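You operate a simulated robot arm through the tools that you are given. There is no shell and no other tool.

Carry out the task below with a simulated robot arm. There is one attempt and no reset: what you move stays moved.

JOB
Add a scoop of lemon wedges to the blue mixing tub, level it and put its lid on.
Fine: level with the teal block before the lid goes on; scoop and block go back; two wedges spilt at most. Set down upright: green scoop, teal block.

The check looks at the end state, three seconds after you hand in, the way a careful person would. Anything else that was tipped, shoved, dropped, spilled or broken makes it a failure. Lids that push on must go on centred and level and be pressed home; caps that screw on are set level and turned clockwise until they are tight.

ROBOT AND FRAMES
A 6-joint arm with a two-finger gripper, fixed in place. Base frame: the origin is at the foot of the arm, x ahead of it, y to its left, z up; the work surface is at about z = 800. Readings come in mm, rad, newtons and seconds.
Its first joint turns from -2.897 to 2.897 rad. Payload 2.45 kg.
The tool frame sits at the grasp point between the pads (the TCP): z along the fingers, y along the line on which they close. The tips reach 20 mm beyond it. Largest opening 140 mm; the body of the gripper starts 168 mm behind the TCP.
Orientation is that of the tool frame in the base frame, as a unit quaternion [w, x, y, z]. With the fingers straight down and closing along the base's y, the tool's x points along the base's -x, its y along +y and its z along -z.

CONTROLS
- The arm moves only by the tool jog_arm. Its argument "rows" is a list that holds one entry, the list of rows, each a list of 6 numbers: the shift along the tool's x, y, z in mm, then the turn, a rotation vector about the tool's x, y, z in rad. In form: [[[tx, ty, tz, wx, wy, wz], ...]]. A call has 1 to 20 rows; each row is the pose to reach, as a shift and turn from the pose commanded when the call began, along the tool's axes at that moment. "claw" is the gripper command, from -1 (fully open) to 1 (shut), values between in proportion, set as the call begins (left out, the last holds). Each row takes 0.2 s and may step no farther than 50 mm and 0.15 rad from the row before; otherwise, or with a gripper value out of range, the whole call is refused. Where a pose cannot be reached the arm comes as near as it can. A force on the tool above 40 N (or 10 N above the force at the start of the call, whichever is more), or a blocked arm, ends the call early, and 0.2 s more pass. Each finger travels about 45 mm/s and halts on what it meets, pressing with about 28 N; the grip force reading is that of the motor and also rises with nothing between the fingers. The clock runs only during rows and for 0.2 s after the last one: add rows that repeat a pose to give the fingers time. The reply holds the time, the measured pose of the TCP, the force on the tool along the base axes, the opening and the grip force, in the units named above and with some noise, with the torque about the TCP (base axes, N m) and any sound that the robot's microphone picked up.
- Cameras (640 x 400 px; columns grow to the right, rows downward): "scene" is fixed at [222, 650.4, 1435.7]; the picture's right is [-0.52, -0.86, 0.00], its down [-0.35, 0.21, -0.91] and it looks along [0.78, -0.47, -0.41] (base axes); focal length 320 px, centre (320, 200). "wrist" rides on the gripper at [78, 11, -209] in the tool frame; the picture's right is [-0.14, 0.99, 0.00], its down [-0.92, -0.13, -0.37] and it looks along [-0.36, -0.05, 0.93] (tool axes); focal length 280 px, centre (320, 200).
- snapshot(camera): a new picture of that camera. No time passes.
- measure_at(camera, pixels): there is no depth. For up to 12 entries [column, row, z] of the newest picture of that camera ("zoom" is the newest enlarged one), the place [x, y] in the base frame at which the ray of that pixel passes the height z, good to about 2 mm. No time passes.
- enlarge(camera, box): a new picture of the part [left, top, right, bottom] of that camera's present view, enlarged. No time passes.
- close_job(): hands the job in; it is judged then, once.

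Open the gripper and draw the arm clear of the work before you hand the job in, unless the task says otherwise.

The tools are called after "Emit:" as a command line: name --argument value ..., lists and objects as JSON in quotes. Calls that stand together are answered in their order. jog_arm: Moves the arm, as the interface text tells. Its arguments: {"type":"object","properties":{"rows":{"type":"array","items":{"type":"array","items":{"type":"array","items":{"type":"number"}}}},"claw":{"type":"number"}},"required":["rows"]} The other tools are called the same way: snapshot (camera) takes a picture; measure_at (camera, pixels) gives the place at which the rays of pixels pass given heights; enlarge (camera, box) takes an enlarged picture of a part of a camera's view; close_job () hands the job in.

At the start:

```text
time: 0.0
tcp_pos: [826.4, 19.5, 1185.2]
tcp_rot: [0.0, 0.0, 1.0, 0.0]
force: [1.1, -0.5, 0.4]
torque: [0.0, 0.01, 0.03]
width: 140.1
grasp_force: 0.1
```

scene: 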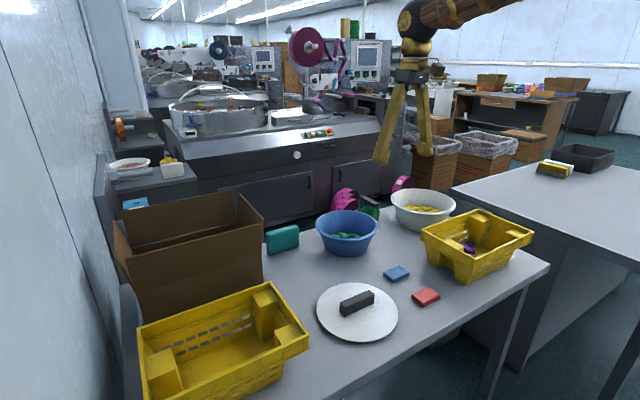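
wrist: 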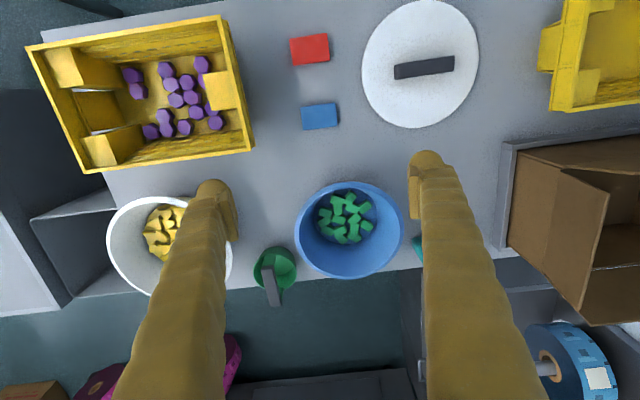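

The pictures show the blue tub with green pieces, a white bowl with yellow wedges, a green scoop with a grey handle behind, a teal block, and a white lid with a dark handle. I'll look closer.

Emit:
enlarge --camera "scene" --box '[250, 160, 550, 348]'

Emit:
enlarge --camera "wrist" --box '[80, 160, 480, 400]'

Emit:
measure_at --camera "wrist" --pixels '[[349, 229, 800], [349, 229, 880], [275, 265, 800], [275, 265, 850], [170, 245, 800], [420, 64, 800], [418, 250, 800], [424, 67, 830]]'

Emit:
measure_at --camera "scene" --pixels '[[283, 252, 800], [267, 256, 800], [298, 247, 800], [347, 250, 800], [357, 335, 800], [398, 315, 800], [318, 310, 800], [423, 228, 800], [370, 215, 840], [347, 215, 880]]'

```text
2.13 times, centred on (400, 254) of scene
```

zoom: 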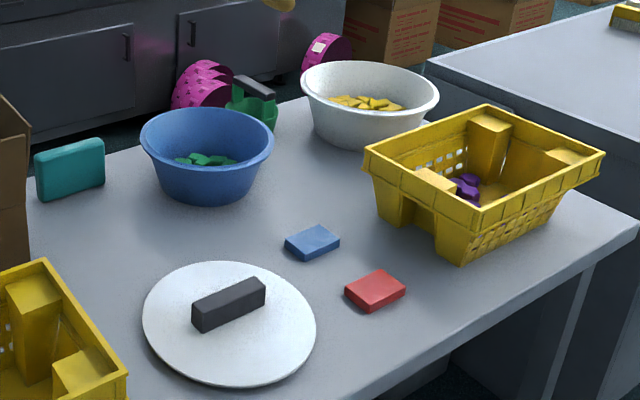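

```text
1.60 times, centred on (280, 280) of wrist
```

zoom: 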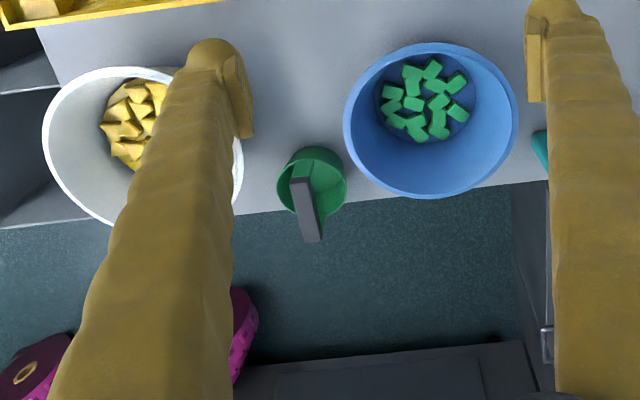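

```text
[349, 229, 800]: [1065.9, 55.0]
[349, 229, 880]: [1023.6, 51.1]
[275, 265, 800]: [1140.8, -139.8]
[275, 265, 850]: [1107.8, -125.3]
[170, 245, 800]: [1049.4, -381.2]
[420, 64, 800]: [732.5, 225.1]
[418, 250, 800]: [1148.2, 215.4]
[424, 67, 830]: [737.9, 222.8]
```

```text
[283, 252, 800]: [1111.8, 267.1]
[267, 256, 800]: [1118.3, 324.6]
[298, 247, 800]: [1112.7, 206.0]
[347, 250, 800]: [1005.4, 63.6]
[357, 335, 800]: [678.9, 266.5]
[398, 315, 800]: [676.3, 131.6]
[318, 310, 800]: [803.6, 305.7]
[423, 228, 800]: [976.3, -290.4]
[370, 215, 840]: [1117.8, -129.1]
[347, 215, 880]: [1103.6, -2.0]
```

I'll zoom in more tightly on the scoop, block and bowl from both cameras.

Emit:
enlarge --camera "scene" --box '[310, 170, 470, 270]'

Emit:
enlarge --camera "wrist" --box '[230, 220, 330, 320]'

Emit:
enlarge --camera "scene" --box '[250, 210, 330, 260]'

Emit:
enlarge --camera "scene" --box '[300, 250, 460, 350]'

```text
4.00 times, centred on (390, 220) of scene
```

zoom: 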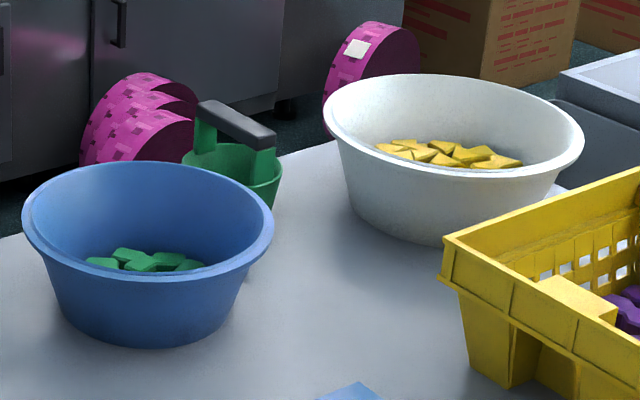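

```text
4.00 times, centred on (280, 270) of wrist
```

zoom: 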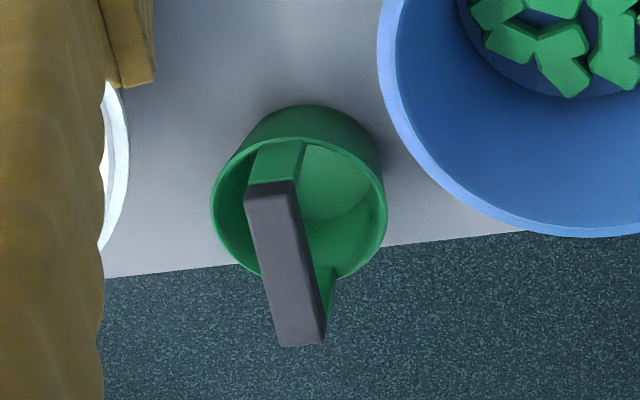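

```text
8.00 times, centred on (290, 235) of scene
```

zoom: 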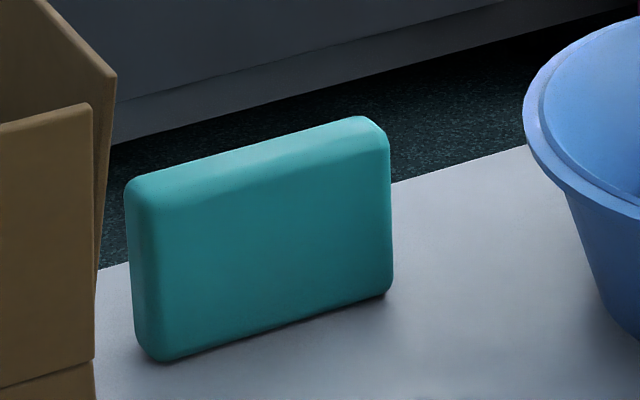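

```text
4.00 times, centred on (380, 300) of scene
```

zoom: 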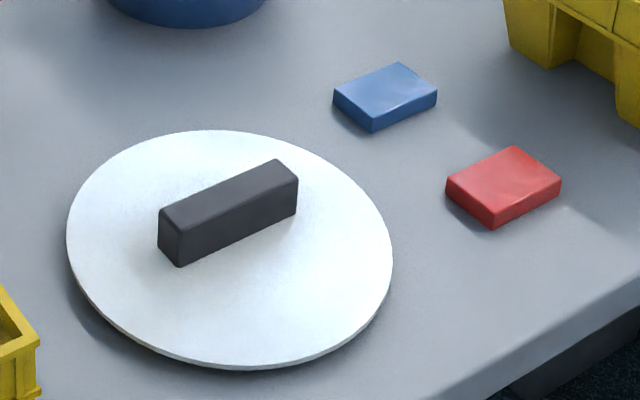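

The scoop is a cup with a bail handle (grey bar over the rim, near wrist (272,268)), and the tub and bowl are about 220–250 mm across. I'll move sideways towards the white bowl and scoop for a better look.

Emit:
jog_arm --rows '[[[0, -45, 0, 0, 0, 0], [0, -90, 0, 0, 0, 0], [0, -135, 0, 0, 0, 0], [0, -180, 0, 0, 0, 0], [0, -225, 0, 0, 0, 0], [0, -260, 0, 0, 0, 0], [0, -260, 0, 0, 0, 0]]]'

Emit:
snapshot --camera "wrist"

Emit:
snapshot --camera "scene"

```text
time: 1.6
tcp_pos: [826.5, -241.5, 1184.5]
tcp_rot: [0.001, 0.0, 1.0, 0.0]
force: [-0.6, 0.2, 0.8]
torque: [-0.01, -0.03, 0.0]
width: 140.2
grasp_force: 0.0
```

```text
taken
```

wrist: 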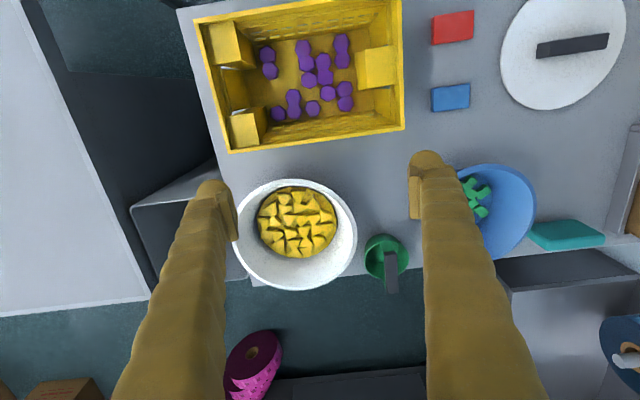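

```text
taken
```

scene: 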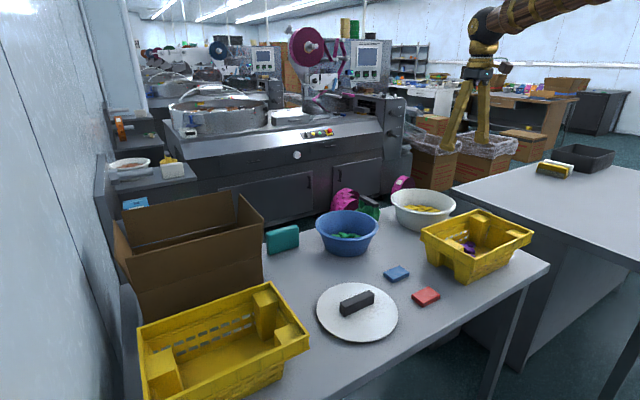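

Now I see the bowl at wrist (297,232) full of wedges, and the scoop at (386,262). I'll zoom and measure.

Emit:
enlarge --camera "wrist" --box '[220, 170, 420, 310]'

Emit:
measure_at --camera "wrist" --pixels '[[234, 235, 890], [357, 240, 890], [297, 180, 890], [297, 290, 890], [297, 222, 830], [385, 243, 870], [385, 280, 870], [365, 260, 870], [408, 260, 870], [390, 253, 900], [393, 290, 900]]'

Emit:
measure_at --camera "scene" --pixels '[[390, 200, 890], [456, 205, 890], [423, 231, 800], [423, 214, 890], [423, 188, 890], [360, 197, 900], [376, 205, 900], [356, 213, 870], [380, 218, 870], [316, 225, 880], [378, 225, 880], [347, 242, 880]]'

```text
2.86 times, centred on (320, 240) of wrist
```

zoom: 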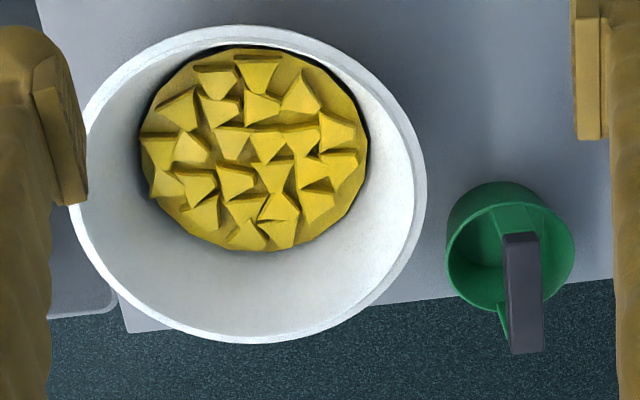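

```text
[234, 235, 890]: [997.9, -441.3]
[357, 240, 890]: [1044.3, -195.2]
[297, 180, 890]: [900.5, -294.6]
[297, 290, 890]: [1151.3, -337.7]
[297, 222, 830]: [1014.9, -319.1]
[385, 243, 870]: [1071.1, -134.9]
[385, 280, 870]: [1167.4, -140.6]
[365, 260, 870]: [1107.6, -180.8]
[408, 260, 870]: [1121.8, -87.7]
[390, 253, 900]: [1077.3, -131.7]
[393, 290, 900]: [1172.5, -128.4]
```

```text
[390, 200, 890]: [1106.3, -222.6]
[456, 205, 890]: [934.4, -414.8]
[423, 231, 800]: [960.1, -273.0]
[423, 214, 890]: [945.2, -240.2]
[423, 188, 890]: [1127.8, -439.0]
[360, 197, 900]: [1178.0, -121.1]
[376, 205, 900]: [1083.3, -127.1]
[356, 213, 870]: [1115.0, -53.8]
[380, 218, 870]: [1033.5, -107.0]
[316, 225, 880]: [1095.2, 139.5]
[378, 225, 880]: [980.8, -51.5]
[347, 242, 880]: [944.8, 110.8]
```

Bowl centre is about (1022,-320) with the rim near z 890, and the scoop bar runs along x from about (1080,-128) to (1175,-127) near z 900. I'll test reach with an outward-pitched tool, high above the scoop.

Emit:
jog_arm --rows '[[[-33, 16, 19, 0, -0.1, 0], [-67, 33, 39, 0, -0.2, 0], [-100, 49, 58, 0, -0.3, 0], [-134, 65, 77, 0, -0.4, 0], [-167, 81, 96, 0, -0.5, 0], [-201, 98, 116, 0, -0.6, 0], [-234, 114, 135, 0, -0.7, 0], [-234, 114, 135, 0, -0.7, 0]]]'

Emit:
snapshot --camera "wrist"

Emit:
snapshot --camera "scene"

```text
time: 3.4
tcp_pos: [1060.4, -128.7, 1049.6]
tcp_rot: [0.344, 0.0, 0.939, 0.001]
force: [0.3, 0.0, -0.1]
torque: [-0.03, 0.0, 0.0]
width: 140.3
grasp_force: 0.0
```

```text
taken
```

wrist: 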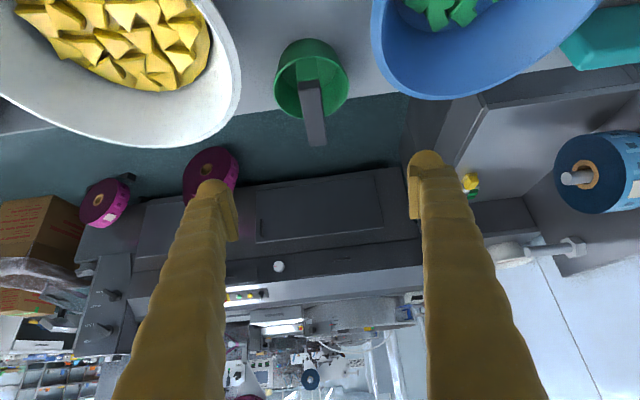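

```text
taken
```

scene: 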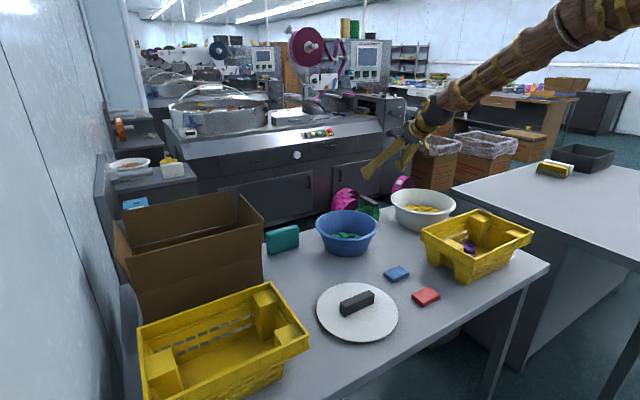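

The pose was reached exactly. I'll zoom on the scoop, now at wrist (312,85), and the tub rim to refine sizes.

Emit:
enlarge --camera "wrist" --box '[240, 20, 400, 160]'

Emit:
measure_at --camera "wrist" --pixels '[[311, 83, 900], [317, 143, 900], [310, 81, 890], [317, 145, 890], [275, 85, 870], [348, 85, 870], [310, 118, 870]]'

```text
2.86 times, centred on (320, 90) of wrist
```

zoom: 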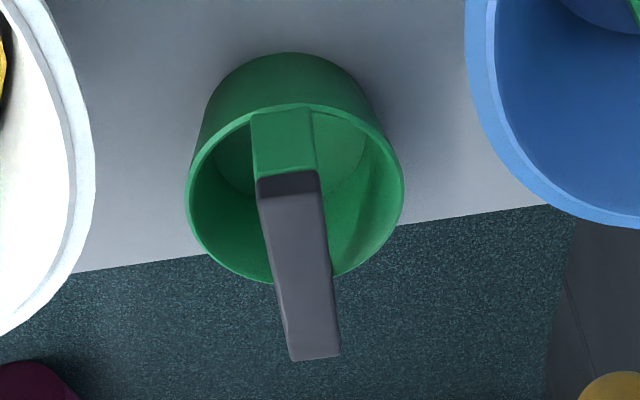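

```text
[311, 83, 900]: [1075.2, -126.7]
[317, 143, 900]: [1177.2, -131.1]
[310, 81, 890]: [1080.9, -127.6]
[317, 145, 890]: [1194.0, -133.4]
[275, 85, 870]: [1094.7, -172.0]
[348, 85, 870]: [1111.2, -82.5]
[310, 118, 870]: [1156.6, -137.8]
```

Reach is fine when pitched. I'll narrow the gripper, pitch to 60° and stop about 90 mm above the near half of the scoop's bar to check alignment.

Emit:
jog_arm --rows '[[[3.5, 0, 23, 0, -0.116, 0], [7, 0, 46, 0, -0.231, 0], [10.4, 0, 69.2, 0, -0.347, 0], [10.4, 0, 69.2, 0, -0.347, 0], [10.4, 0, 69.2, 0, -0.347, 0]]]' --claw 0.1

Emit:
snapshot --camera "wrist"

Emit:
enlarge --camera "scene" --box '[310, 130, 470, 250]'

```text
time: 4.8
tcp_pos: [1088.6, -103.3, 976.8]
tcp_rot: [0.482, -0.123, 0.867, -0.023]
force: [0.1, 0.2, 0.7]
torque: [-0.04, 0.0, 0.02]
width: 63.1
grasp_force: 0.0
out of reach, approached as far as the arm can: row 2, 3
stopped in row 5: the arm was blocked; the commanded pose is now the measured one
```

```text
taken
```

wrist: 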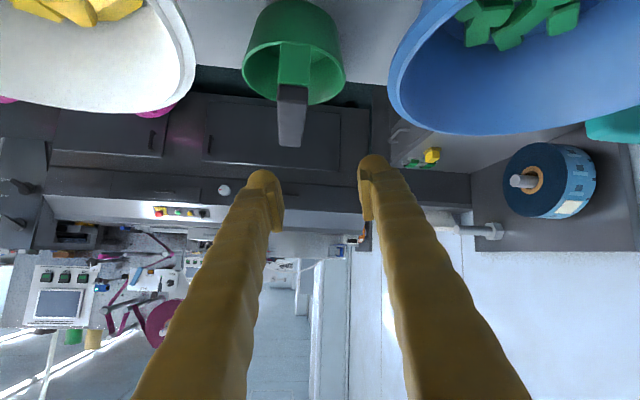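

```text
3.33 times, centred on (390, 190) of scene
```

zoom: 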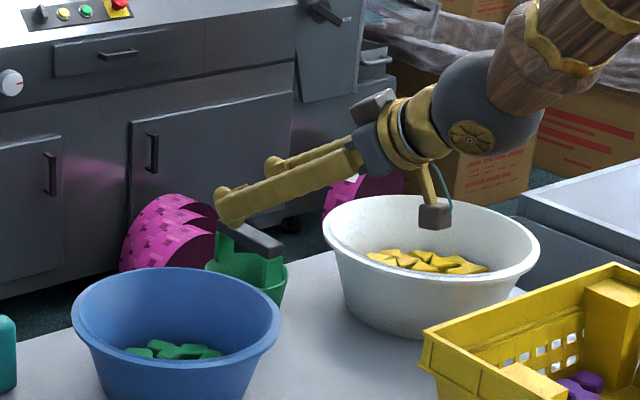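

The wrist hit a joint limit near 55° pitch and the tool twisted slightly; nothing was touched. I'll back up, undo the twist and use about 46° pitch instead.

Emit:
jog_arm --rows '[[[-9, -9, -23, 0.018, 0.071, 0.082], [-18, -18, -46, 0.036, 0.142, 0.164], [-26.9, -27.5, -68.2, 0.0537, 0.2137, 0.2457], [-26.9, -27.5, -68.2, 0.0537, 0.2137, 0.2457]]]'

```text
time: 5.8
tcp_pos: [1052.3, -126.7, 1043.8]
tcp_rot: [0.395, 0.007, 0.919, 0.008]
force: [-0.7, -0.7, -1.1]
torque: [0.12, -0.22, 0.15]
width: 63.1
grasp_force: 0.1
```

Back to a clean pose. Now to pre-grasp above the near half of the bar with pitch 43°.

Emit:
jog_arm --rows '[[[7.7, -1.6, 38, 0.005, 0.03, -0.01], [15.5, -3.3, 76.4, 0.0098, 0.0625, -0.0189], [15.5, -3.3, 76.4, 0.0098, 0.0625, -0.0189]]]'

Emit:
snapshot --camera "wrist"

Emit:
enlarge --camera "wrist" --box '[220, 0, 420, 220]'

Emit:
enlarge --camera "scene" --box '[310, 130, 470, 250]'

```text
time: 6.6
tcp_pos: [1093.8, -133.6, 975.7]
tcp_rot: [0.36, -0.007, 0.933, -0.009]
force: [0.3, -0.4, -0.2]
torque: [0.04, 0.02, 0.01]
width: 63.3
grasp_force: 0.1
```

```text
taken
```

wrist: 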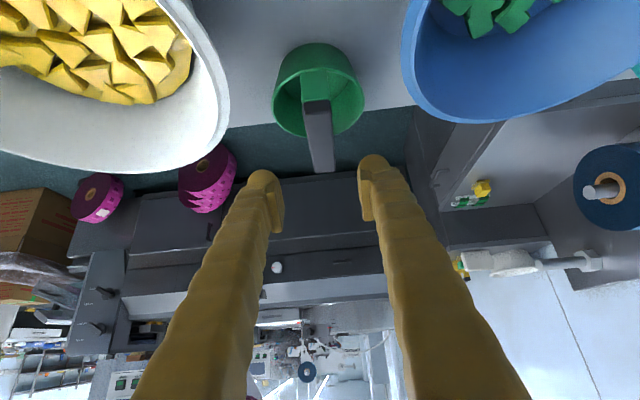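

```text
1.82 times, centred on (320, 110) of wrist
```

zoom: 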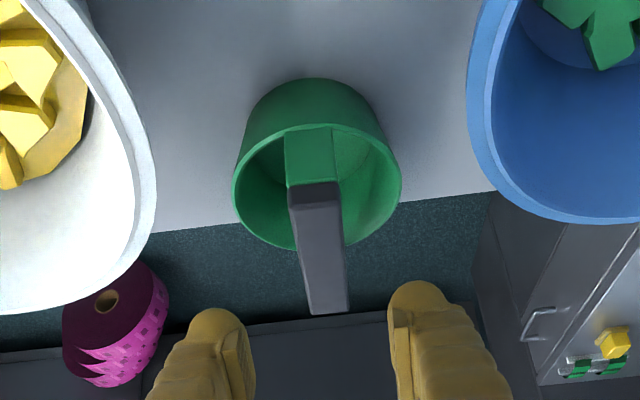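

```text
3.33 times, centred on (390, 190) of scene
```

zoom: 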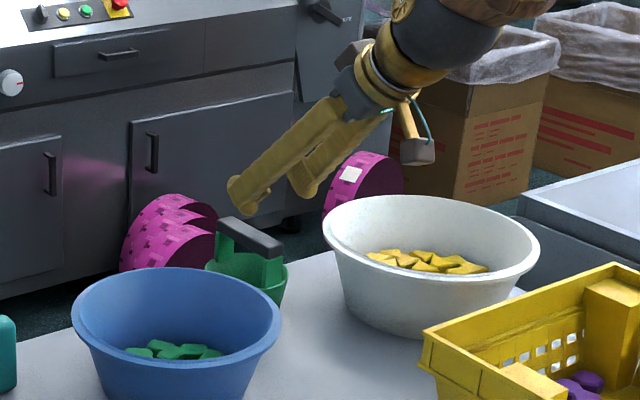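

Bar near end at about wrist (317,113), far end (322,171). I'll measure these before descending.

Emit:
measure_at --camera "wrist" --pixels '[[317.3, 111, 905], [317.3, 111, 895], [322, 171, 905], [322, 171, 895], [273, 105, 865], [364, 100, 865], [320, 137, 865]]'

Emit:
measure_at --camera "scene" --pixels '[[362, 197, 905], [375, 205, 905], [350, 213, 865], [376, 217, 865]]'

```text
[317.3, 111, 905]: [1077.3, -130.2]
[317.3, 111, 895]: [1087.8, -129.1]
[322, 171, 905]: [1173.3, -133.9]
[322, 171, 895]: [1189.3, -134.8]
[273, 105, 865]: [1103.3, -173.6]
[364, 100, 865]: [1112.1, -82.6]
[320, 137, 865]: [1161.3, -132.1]
```

```text
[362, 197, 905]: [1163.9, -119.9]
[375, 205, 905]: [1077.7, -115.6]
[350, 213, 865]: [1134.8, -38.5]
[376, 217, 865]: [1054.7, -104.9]
```

Bar y is about -131 here; descending straddling the bar.

Emit:
jog_arm --rows '[[[12, 1, 15, 0, 0, 0], [24, 2.1, 30, 0, 0, 0], [36, 3.2, 45, 0, 0, 0], [47.8, 4.2, 60.1, 0, 0, 0], [47.8, 4.2, 60.1, 0, 0, 0]]]'

Emit:
enlarge --camera "wrist" --box '[220, 0, 420, 220]'

Emit:
enlarge --camera "scene" --box '[330, 160, 430, 235]'

```text
time: 7.8
tcp_pos: [1096.8, -130.1, 901.2]
tcp_rot: [0.361, -0.006, 0.933, -0.009]
force: [0.7, 0.8, 0.7]
torque: [-0.03, 0.0, 0.0]
width: 63.0
grasp_force: 0.1
```

```text
1.82 times, centred on (320, 110) of wrist
```

zoom: 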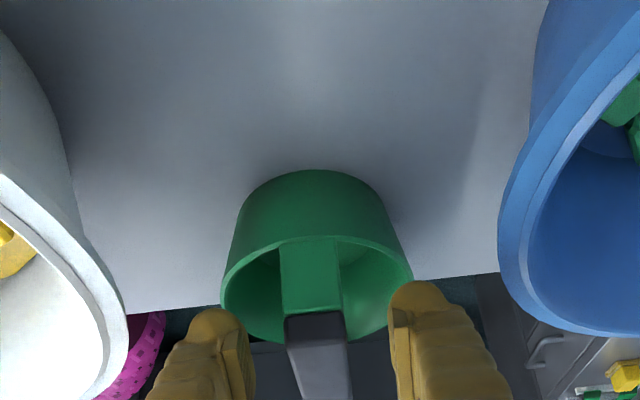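

```text
5.33 times, centred on (380, 198) of scene
```

zoom: 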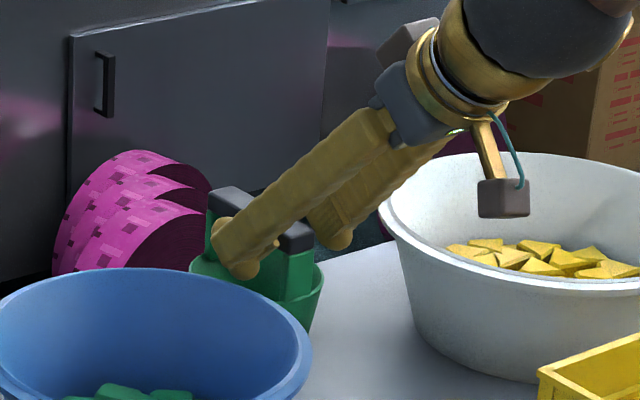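

Fingers straddle the bar near its middle. Closing.

Emit:
jog_arm --rows '[[[0, 0, 0, 0, 0, 0], [0, 0, 0, 0, 0, 0], [0, 0, 0, 0, 0, 0], [0, 0, 0, 0, 0, 0], [0, 0, 0, 0, 0, 0]]]' --claw 1

Emit:
enlarge --camera "scene" --box '[330, 160, 430, 235]'

```text
time: 9.0
tcp_pos: [1097.4, -129.8, 899.5]
tcp_rot: [0.361, -0.007, 0.933, -0.008]
force: [0.2, 0.9, 1.4]
torque: [0.09, -0.06, 0.01]
width: 24.5
grasp_force: 27.8
```

```text
5.33 times, centred on (380, 198) of scene
```

zoom: 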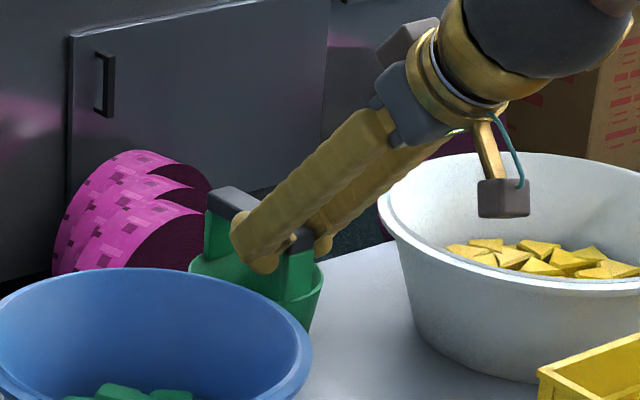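

Gripped at 24.5 mm. Lift straight up 110 mm.

Emit:
jog_arm --rows '[[[-13, -0.4, -15, 0, 0, 0], [-34, -1, -37, 0, 0, 0], [-54, -1.7, -59, 0, 0, 0], [-74, -2.3, -81, 0, 0, 0], [-74, -2.3, -81, 0, 0, 0]]]'

Emit:
snapshot --camera "scene"

Emit:
enlarge --camera "scene" --box '[310, 130, 470, 250]'

Emit:
snapshot --camera "wrist"

```text
time: 10.2
tcp_pos: [1099.2, -132.0, 1010.1]
tcp_rot: [0.361, -0.006, 0.933, -0.01]
force: [0.3, -1.1, -1.0]
torque: [0.01, 0.01, 0.01]
width: 24.9
grasp_force: 27.6
```

```text
taken
```

scene: 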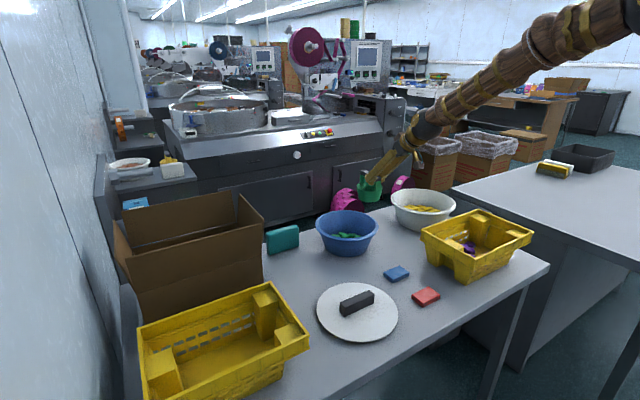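

```text
3.33 times, centred on (390, 190) of scene
```

zoom: 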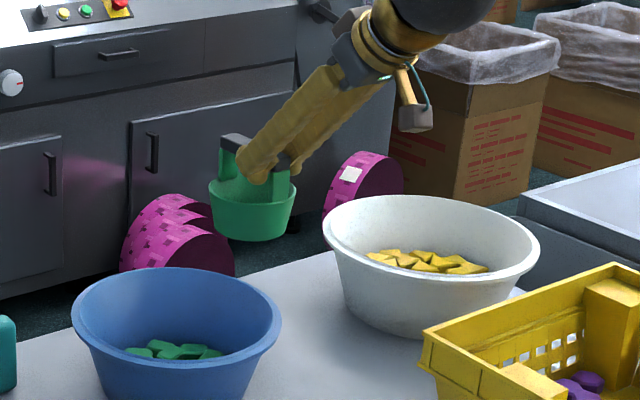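

```text
taken
```

wrist: 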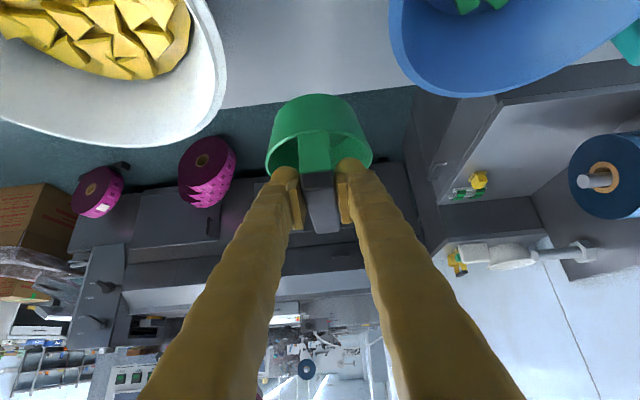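

The scoop is held level (bar about 30 mm beyond TCP along x). I'll carry it above the white bowl while rolling it about 80° so its mouth faces the +y side, staying at z≈1050.

Emit:
jog_arm --rows '[[[4.7, -13.7, -8, 0.0321, 0.0177, -0.1308], [9.4, -27.4, -16.1, 0.0642, 0.0353, -0.2615], [14.1, -41.1, -24.1, 0.0964, 0.053, -0.3923], [18.8, -54.9, -32.1, 0.1285, 0.0707, -0.523], [23.5, -68.6, -40.2, 0.1606, 0.0884, -0.6538], [28.2, -82.3, -48.2, 0.1927, 0.106, -0.7845], [33, -96, -56.2, 0.2248, 0.1237, -0.9153], [37.7, -109.7, -64.2, 0.257, 0.1414, -1.046], [42.4, -123.4, -72.3, 0.2891, 0.159, -1.1768], [47.1, -137.2, -80.3, 0.3212, 0.1767, -1.3075], [51.8, -150.9, -88.3, 0.3533, 0.1944, -1.4383], [56.5, -164.6, -96.4, 0.3855, 0.212, -1.569], [61.2, -178.3, -104.4, 0.4176, 0.2297, -1.6998], [61.2, -178.3, -104.4, 0.4176, 0.2297, -1.6998]]]'

Emit:
snapshot --camera "wrist"

Emit:
enlarge --camera "scene" --box '[330, 110, 490, 230]'

```text
time: 13.2
tcp_pos: [985.6, -307.4, 1049.5]
tcp_rot: [-0.13, 0.631, -0.622, 0.445]
force: [0.0, 0.0, -0.2]
torque: [0.03, -0.01, 0.0]
width: 24.8
grasp_force: 27.7
```

```text
taken
```

wrist: 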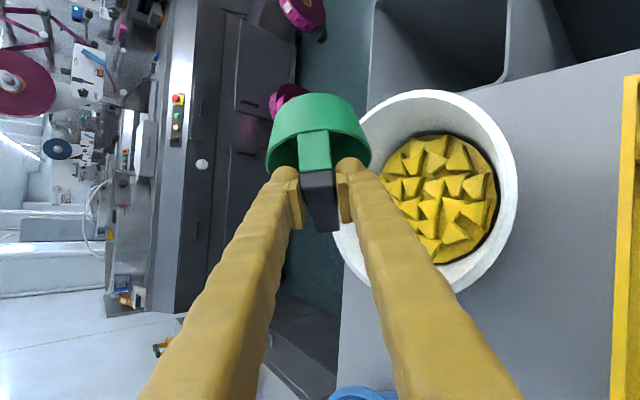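

```text
3.33 times, centred on (410, 170) of scene
```

zoom: 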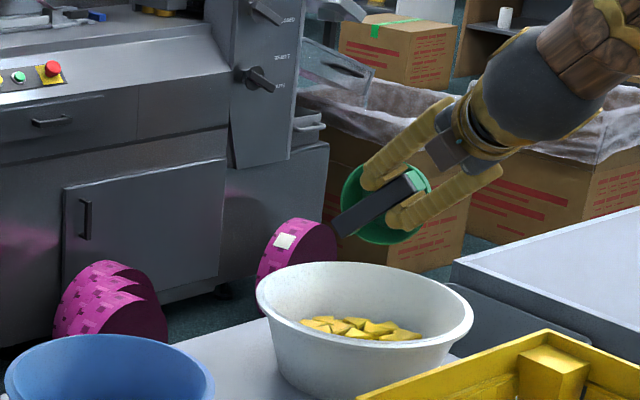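

The roll came out as planned: the mouth faces the robot-left side. The wrist view now shows the bowl unobstructed; I'll measure its rim and the bed.

Emit:
enlarge --camera "wrist" --box '[330, 70, 530, 310]'

Emit:
measure_at --camera "wrist" --pixels '[[517, 190, 893], [430, 90, 893], [460, 292, 893], [500, 130, 893], [498, 200, 825], [445, 135, 825], [440, 263, 825], [385, 165, 825], [480, 240, 825]]'

```text
1.67 times, centred on (430, 190) of wrist
```

zoom: 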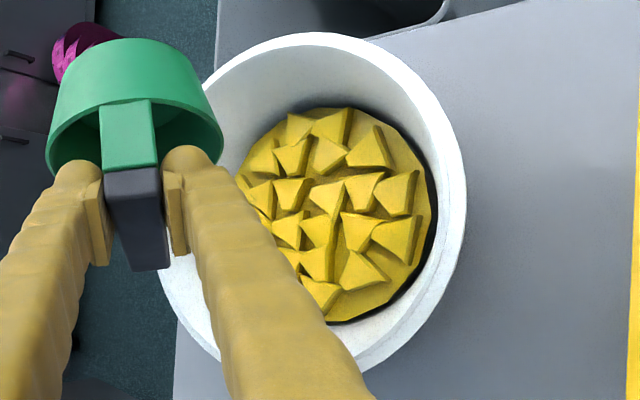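

```text
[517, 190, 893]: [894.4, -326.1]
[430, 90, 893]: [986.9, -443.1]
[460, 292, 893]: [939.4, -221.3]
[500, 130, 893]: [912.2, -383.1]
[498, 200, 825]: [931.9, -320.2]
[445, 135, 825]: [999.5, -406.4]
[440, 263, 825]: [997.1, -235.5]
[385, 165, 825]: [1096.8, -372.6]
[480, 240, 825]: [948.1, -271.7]
```

Bowl centre (1020,-319), rim radius 126, bed radius 88 at z≈825. I'll lower the tilted cup to just above the wedges near the -f wall.

Emit:
jog_arm --rows '[[[-8.5, 18.7, 19.4, 0, 0, 0], [-17.1, 37.4, 38.7, 0, 0, 0], [-25.6, 56.2, 58.1, 0, 0, 0], [-34.2, 74.9, 77.5, 0, 0, 0], [-34.2, 74.9, 77.5, 0, 0, 0]]]'

Emit:
snapshot --camera "wrist"

Emit:
enlarge --camera "scene" --box '[350, 150, 490, 240]'

```text
time: 14.4
tcp_pos: [995.7, -322.2, 937.0]
tcp_rot: [-0.13, 0.631, -0.622, 0.445]
force: [0.1, -0.7, 0.0]
torque: [0.03, 0.01, 0.03]
width: 24.7
grasp_force: 27.9
```

```text
taken
```

wrist: 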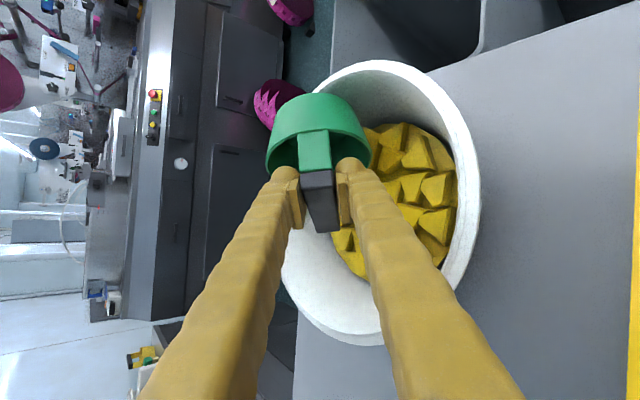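

```text
4.44 times, centred on (420, 195) of scene
```

zoom: 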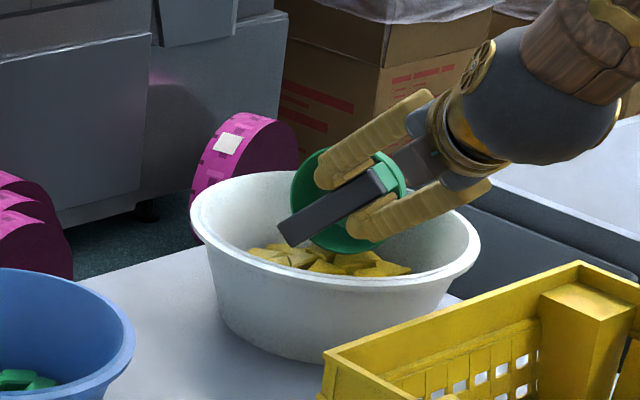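

The cup is inside the rim with the lip just over the wedges. Lower in small steps watching force.

Emit:
jog_arm --rows '[[[-2.4, 4.3, 3.4, 0, 0, 0], [-4.8, 8.6, 6.8, 0, 0, 0], [-7.2, 12.9, 10.3, 0, 0, 0], [-9.6, 17.2, 13.7, 0, 0, 0], [-12, 21.5, 17.1, 0, 0, 0], [-12, 21.5, 17.1, 0, 0, 0]]]'

Emit:
snapshot --camera "wrist"

Emit:
enlarge --camera "scene" --box '[350, 150, 490, 240]'

```text
time: 15.8
tcp_pos: [995.8, -320.5, 906.8]
tcp_rot: [-0.131, 0.631, -0.622, 0.445]
force: [-1.0, -0.6, -1.5]
torque: [0.07, 0.07, -0.04]
width: 24.6
grasp_force: 28.0
```

```text
taken
```

wrist: 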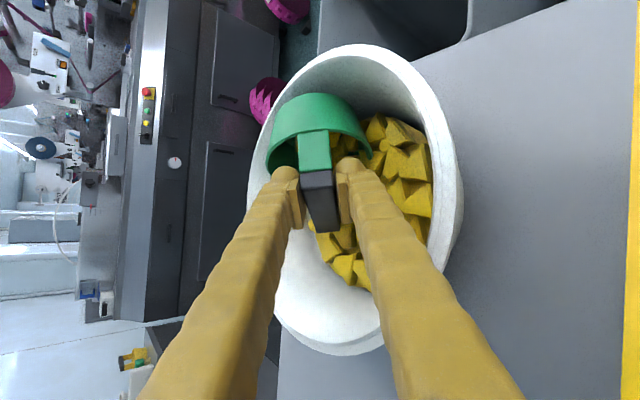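

```text
4.44 times, centred on (420, 195) of scene
```

zoom: 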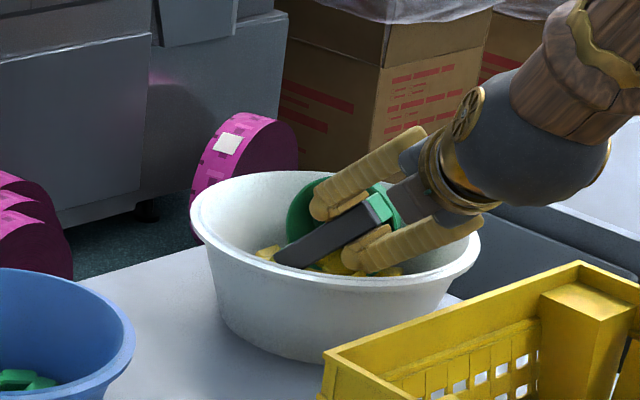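

Almost no force yet at lip z≈829. Zoom, then keep going down.

Emit:
enlarge --camera "wrist" --box '[230, 40, 470, 300]'

Emit:
jog_arm --rows '[[[-1.6, 2.9, 2.3, 0, 0, 0], [-3.2, 5.8, 4.6, 0, 0, 0], [-4.8, 8.6, 6.8, 0, 0, 0], [-4.8, 8.6, 6.8, 0, 0, 0]]]'

Emit:
snapshot --camera "wrist"

Emit:
enlarge --camera "wrist" --box '[230, 40, 470, 300]'

```text
1.54 times, centred on (350, 170) of wrist
```

zoom: 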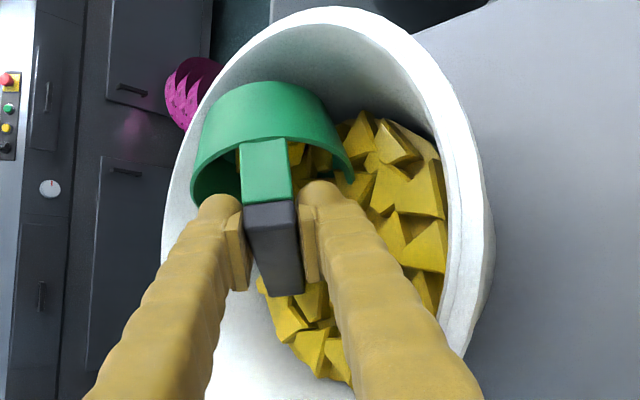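

```text
time: 16.8
tcp_pos: [997.7, -321.5, 895.6]
tcp_rot: [-0.13, 0.631, -0.622, 0.444]
force: [-4.3, 2.3, 0.3]
torque: [0.02, -0.02, 0.01]
width: 25.0
grasp_force: 27.8
```

```text
taken
```

wrist: 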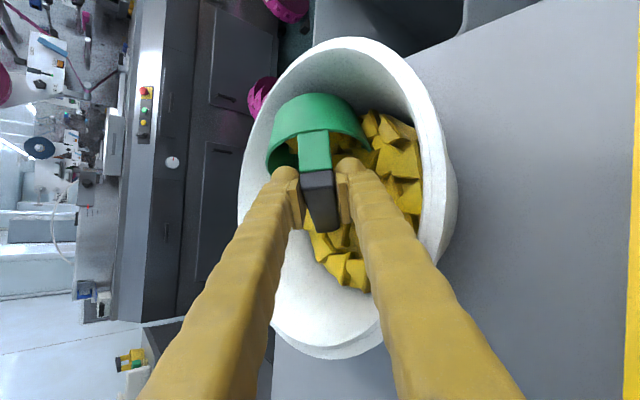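

```text
1.54 times, centred on (350, 170) of wrist
```

zoom: 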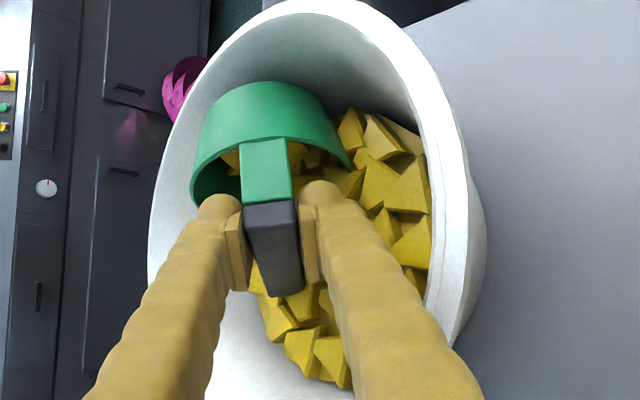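

The lip is on the bed at z≈818 with ~5 N. Now sweep forward (towards -x,+y) 32 mm.

Emit:
jog_arm --rows '[[[-6, 0.9, -5.3, 0, 0, 0], [-11.9, 1.7, -10.5, 0, 0, 0], [-17.9, 2.6, -15.8, 0, 0, 0], [-23.8, 3.5, -21.1, 0, 0, 0]]]'

Emit:
snapshot --camera "wrist"

Emit:
enlarge --camera "wrist" --box '[230, 40, 470, 300]'

Emit:
enlarge --camera "scene" --box '[350, 150, 490, 240]'

```text
time: 17.8
tcp_pos: [982.7, -293.4, 895.8]
tcp_rot: [-0.131, 0.631, -0.622, 0.445]
force: [2.9, -3.6, 6.3]
torque: [0.39, 0.7, 0.19]
width: 25.0
grasp_force: 28.4
```

```text
taken
```

wrist: 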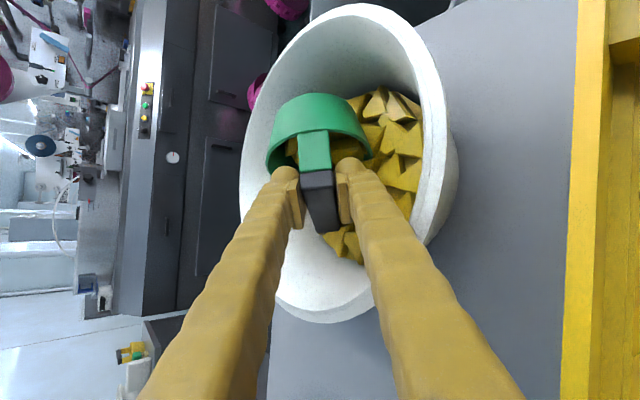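

```text
1.54 times, centred on (350, 170) of wrist
```

zoom: 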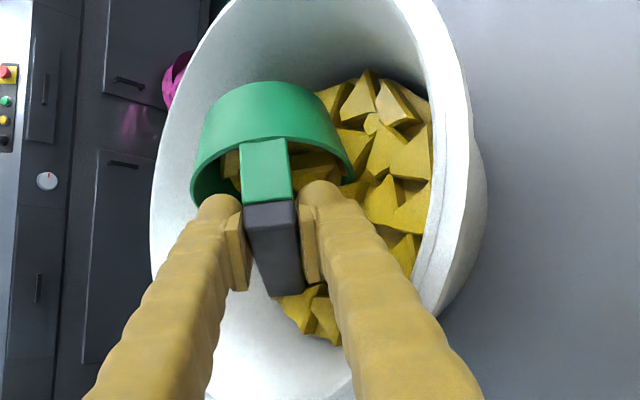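

```text
4.44 times, centred on (420, 195) of scene
```

zoom: 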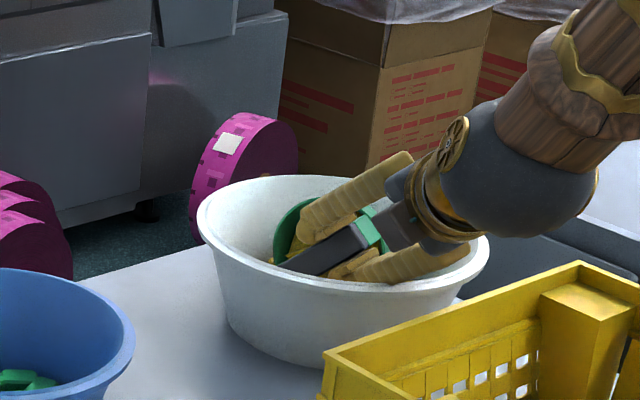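

The bowl seems to have shifted slightly in the scene view (left rim zoom 190→198). I'll measure the rim now.

Emit:
measure_at --camera "wrist" --pixels '[[449, 120, 893], [365, 4, 893], [420, 40, 893], [330, 323, 893], [290, 300, 893], [241, 180, 893], [270, 80, 893], [430, 230, 893]]'

Emit:
snapshot --camera "scene"

Emit:
measure_at --camera "scene" --pixels '[[392, 201, 893], [457.5, 206, 893], [425, 231.5, 800], [423, 215, 893]]'

```text
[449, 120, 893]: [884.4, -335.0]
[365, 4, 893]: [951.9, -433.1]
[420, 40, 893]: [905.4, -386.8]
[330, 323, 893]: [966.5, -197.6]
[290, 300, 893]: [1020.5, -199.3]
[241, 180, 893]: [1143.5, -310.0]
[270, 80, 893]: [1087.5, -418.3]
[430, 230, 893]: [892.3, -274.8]
```

```text
taken
```

scene: 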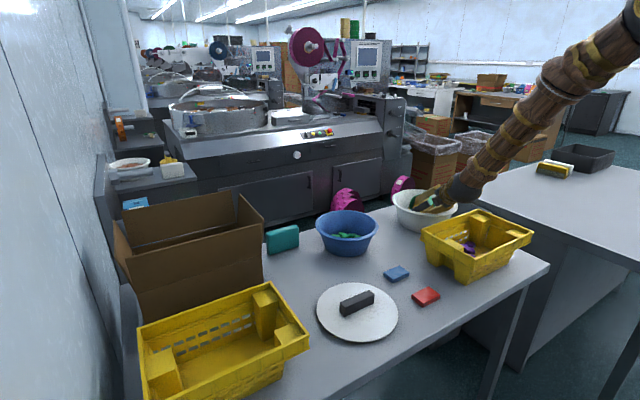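

```text
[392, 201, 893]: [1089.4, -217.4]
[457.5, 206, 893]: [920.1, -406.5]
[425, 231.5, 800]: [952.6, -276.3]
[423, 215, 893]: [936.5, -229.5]
```

The bowl moved about 7 mm towards -x; I'll continue the sweep purely along +y (18 mm) to avoid dragging it further.

Emit:
jog_arm --rows '[[[-4, -1, -2, 0, 0, 0], [-7.7, -2.5, -4.6, 0, 0, 0], [-11.4, -4, -7.2, 0, 0, 0], [-15.5, -5, -8.5, 0, 0, 0]]]'

Emit:
snapshot --camera "wrist"

Emit:
enlarge --camera "wrist" --box '[230, 0, 470, 260]'

Emit:
measure_at --camera "wrist" --pixels '[[320, 200, 830]]'

Emit:
enlarge --camera "scene" --box '[350, 150, 490, 240]'

```text
time: 18.8
tcp_pos: [983.4, -275.1, 896.9]
tcp_rot: [-0.13, 0.632, -0.622, 0.444]
force: [0.4, -2.2, 0.7]
torque: [0.16, 0.35, 0.14]
width: 24.8
grasp_force: 28.1
```

```text
taken
```

wrist: 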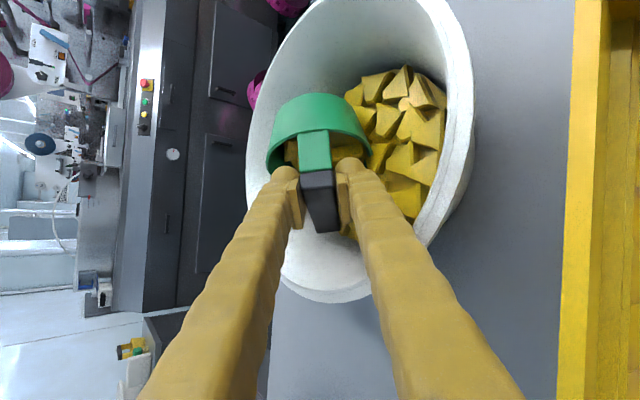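

```text
1.54 times, centred on (350, 130) of wrist
```

zoom: 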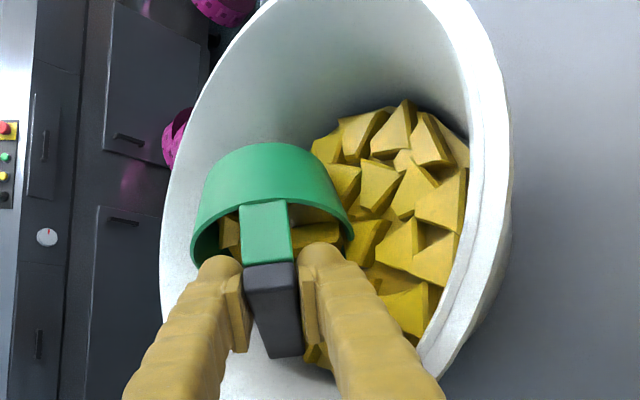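

```text
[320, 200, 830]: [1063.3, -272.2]
```

```text
4.44 times, centred on (420, 195) of scene
```

zoom: 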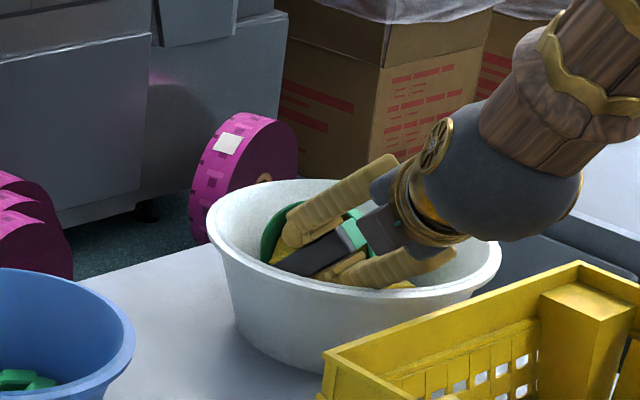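

The bowl shifted again in the scene view (left rim 198→208). Measure it before doing anything else.

Emit:
measure_at --camera "wrist" --pixels '[[472, 90, 893], [455, 180, 893], [425, 242, 893], [345, 302, 893], [300, 290, 893], [247, 150, 893], [265, 80, 893], [300, 22, 893], [450, 20, 893]]'

Emit:
snapshot --camera "scene"

Emit:
measure_at --camera "scene" --pixels '[[395.3, 200, 893], [460, 206, 893], [428, 233, 800]]'

```text
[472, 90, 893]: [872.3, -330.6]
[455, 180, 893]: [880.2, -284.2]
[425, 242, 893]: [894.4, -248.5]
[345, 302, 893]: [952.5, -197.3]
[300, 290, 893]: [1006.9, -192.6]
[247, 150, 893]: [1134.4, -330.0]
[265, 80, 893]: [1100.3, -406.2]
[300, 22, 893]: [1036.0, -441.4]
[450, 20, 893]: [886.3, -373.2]
```

```text
taken
```

scene: 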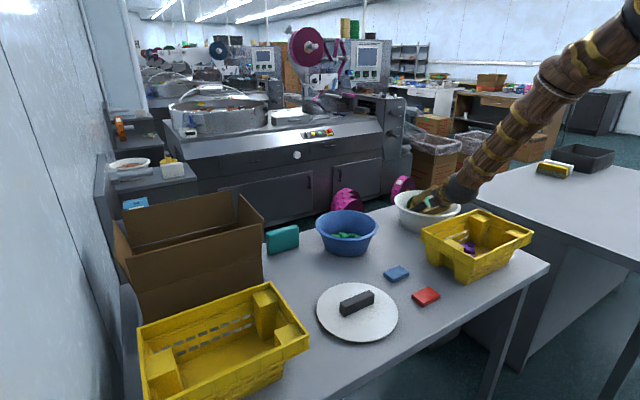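

```text
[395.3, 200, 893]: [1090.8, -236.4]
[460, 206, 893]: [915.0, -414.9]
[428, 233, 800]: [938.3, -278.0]
```

Bowl now centred at about (1003,-318), moved 17 mm towards the robot. There is yellow in the cup, so I curl the scoop upright while lifting, drifting slightly +x away from the packed wedges.

Emit:
jog_arm --rows '[[[1.1, -6.7, -3.1, -0.0321, -0.0177, 0.1308], [3.0, -14.7, -7.4, -0.0642, -0.0353, 0.2615], [5.0, -22.0, -10.9, -0.0964, -0.053, 0.3923], [9.8, -29.1, -13.5, -0.1285, -0.0707, 0.523], [14.8, -35.8, -16.5, -0.1606, -0.0884, 0.6538], [20.3, -42.1, -19.6, -0.1927, -0.106, 0.7845], [26.2, -48.8, -23.7, -0.2248, -0.1237, 0.9153], [33.2, -56.4, -28.5, -0.257, -0.1414, 1.046], [40.7, -64.8, -33.7, -0.2891, -0.159, 1.1768], [49, -74.3, -40.6, -0.3212, -0.1767, 1.3075], [57.9, -82.5, -46.8, -0.3533, -0.1944, 1.4383], [65.5, -89.4, -52, -0.3855, -0.212, 1.569], [72.7, -95.6, -56.8, -0.4176, -0.2297, 1.6998], [72.7, -95.6, -56.8, -0.4176, -0.2297, 1.6998]]]'

Emit:
snapshot --camera "wrist"

Emit:
snapshot --camera "scene"

Emit:
enlarge --camera "scene" --box '[350, 150, 490, 240]'

Emit:
enlarge --camera "wrist" --box '[240, 70, 400, 240]'

```text
time: 21.8
tcp_pos: [993.9, -299.8, 1028.6]
tcp_rot: [0.361, -0.006, 0.933, -0.008]
force: [0.2, -0.2, -0.3]
torque: [-0.03, 0.05, -0.01]
width: 24.7
grasp_force: 27.8
```

```text
taken
```

wrist: 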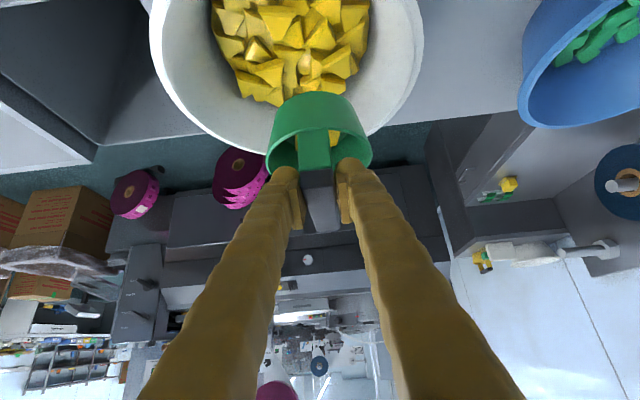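

```text
taken
```

scene: 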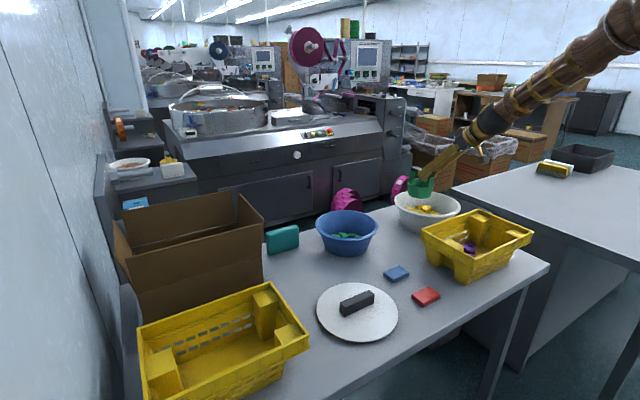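

```text
4.44 times, centred on (420, 195) of scene
```

zoom: 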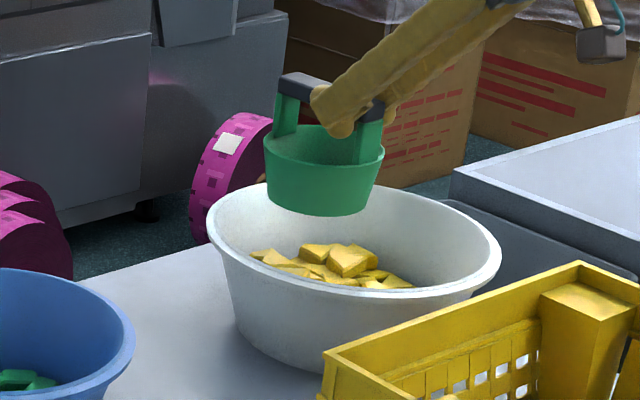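

```text
2.35 times, centred on (320, 155) of wrist
```

zoom: 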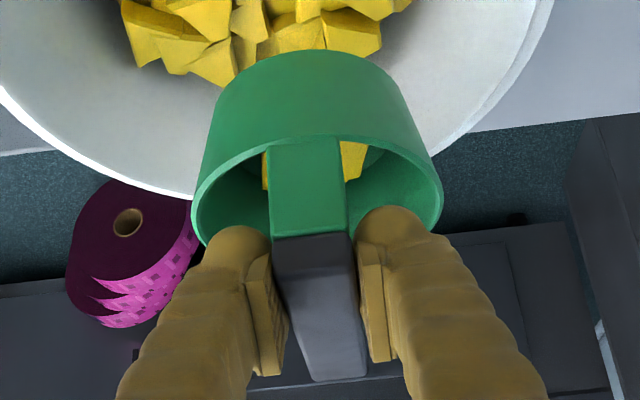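

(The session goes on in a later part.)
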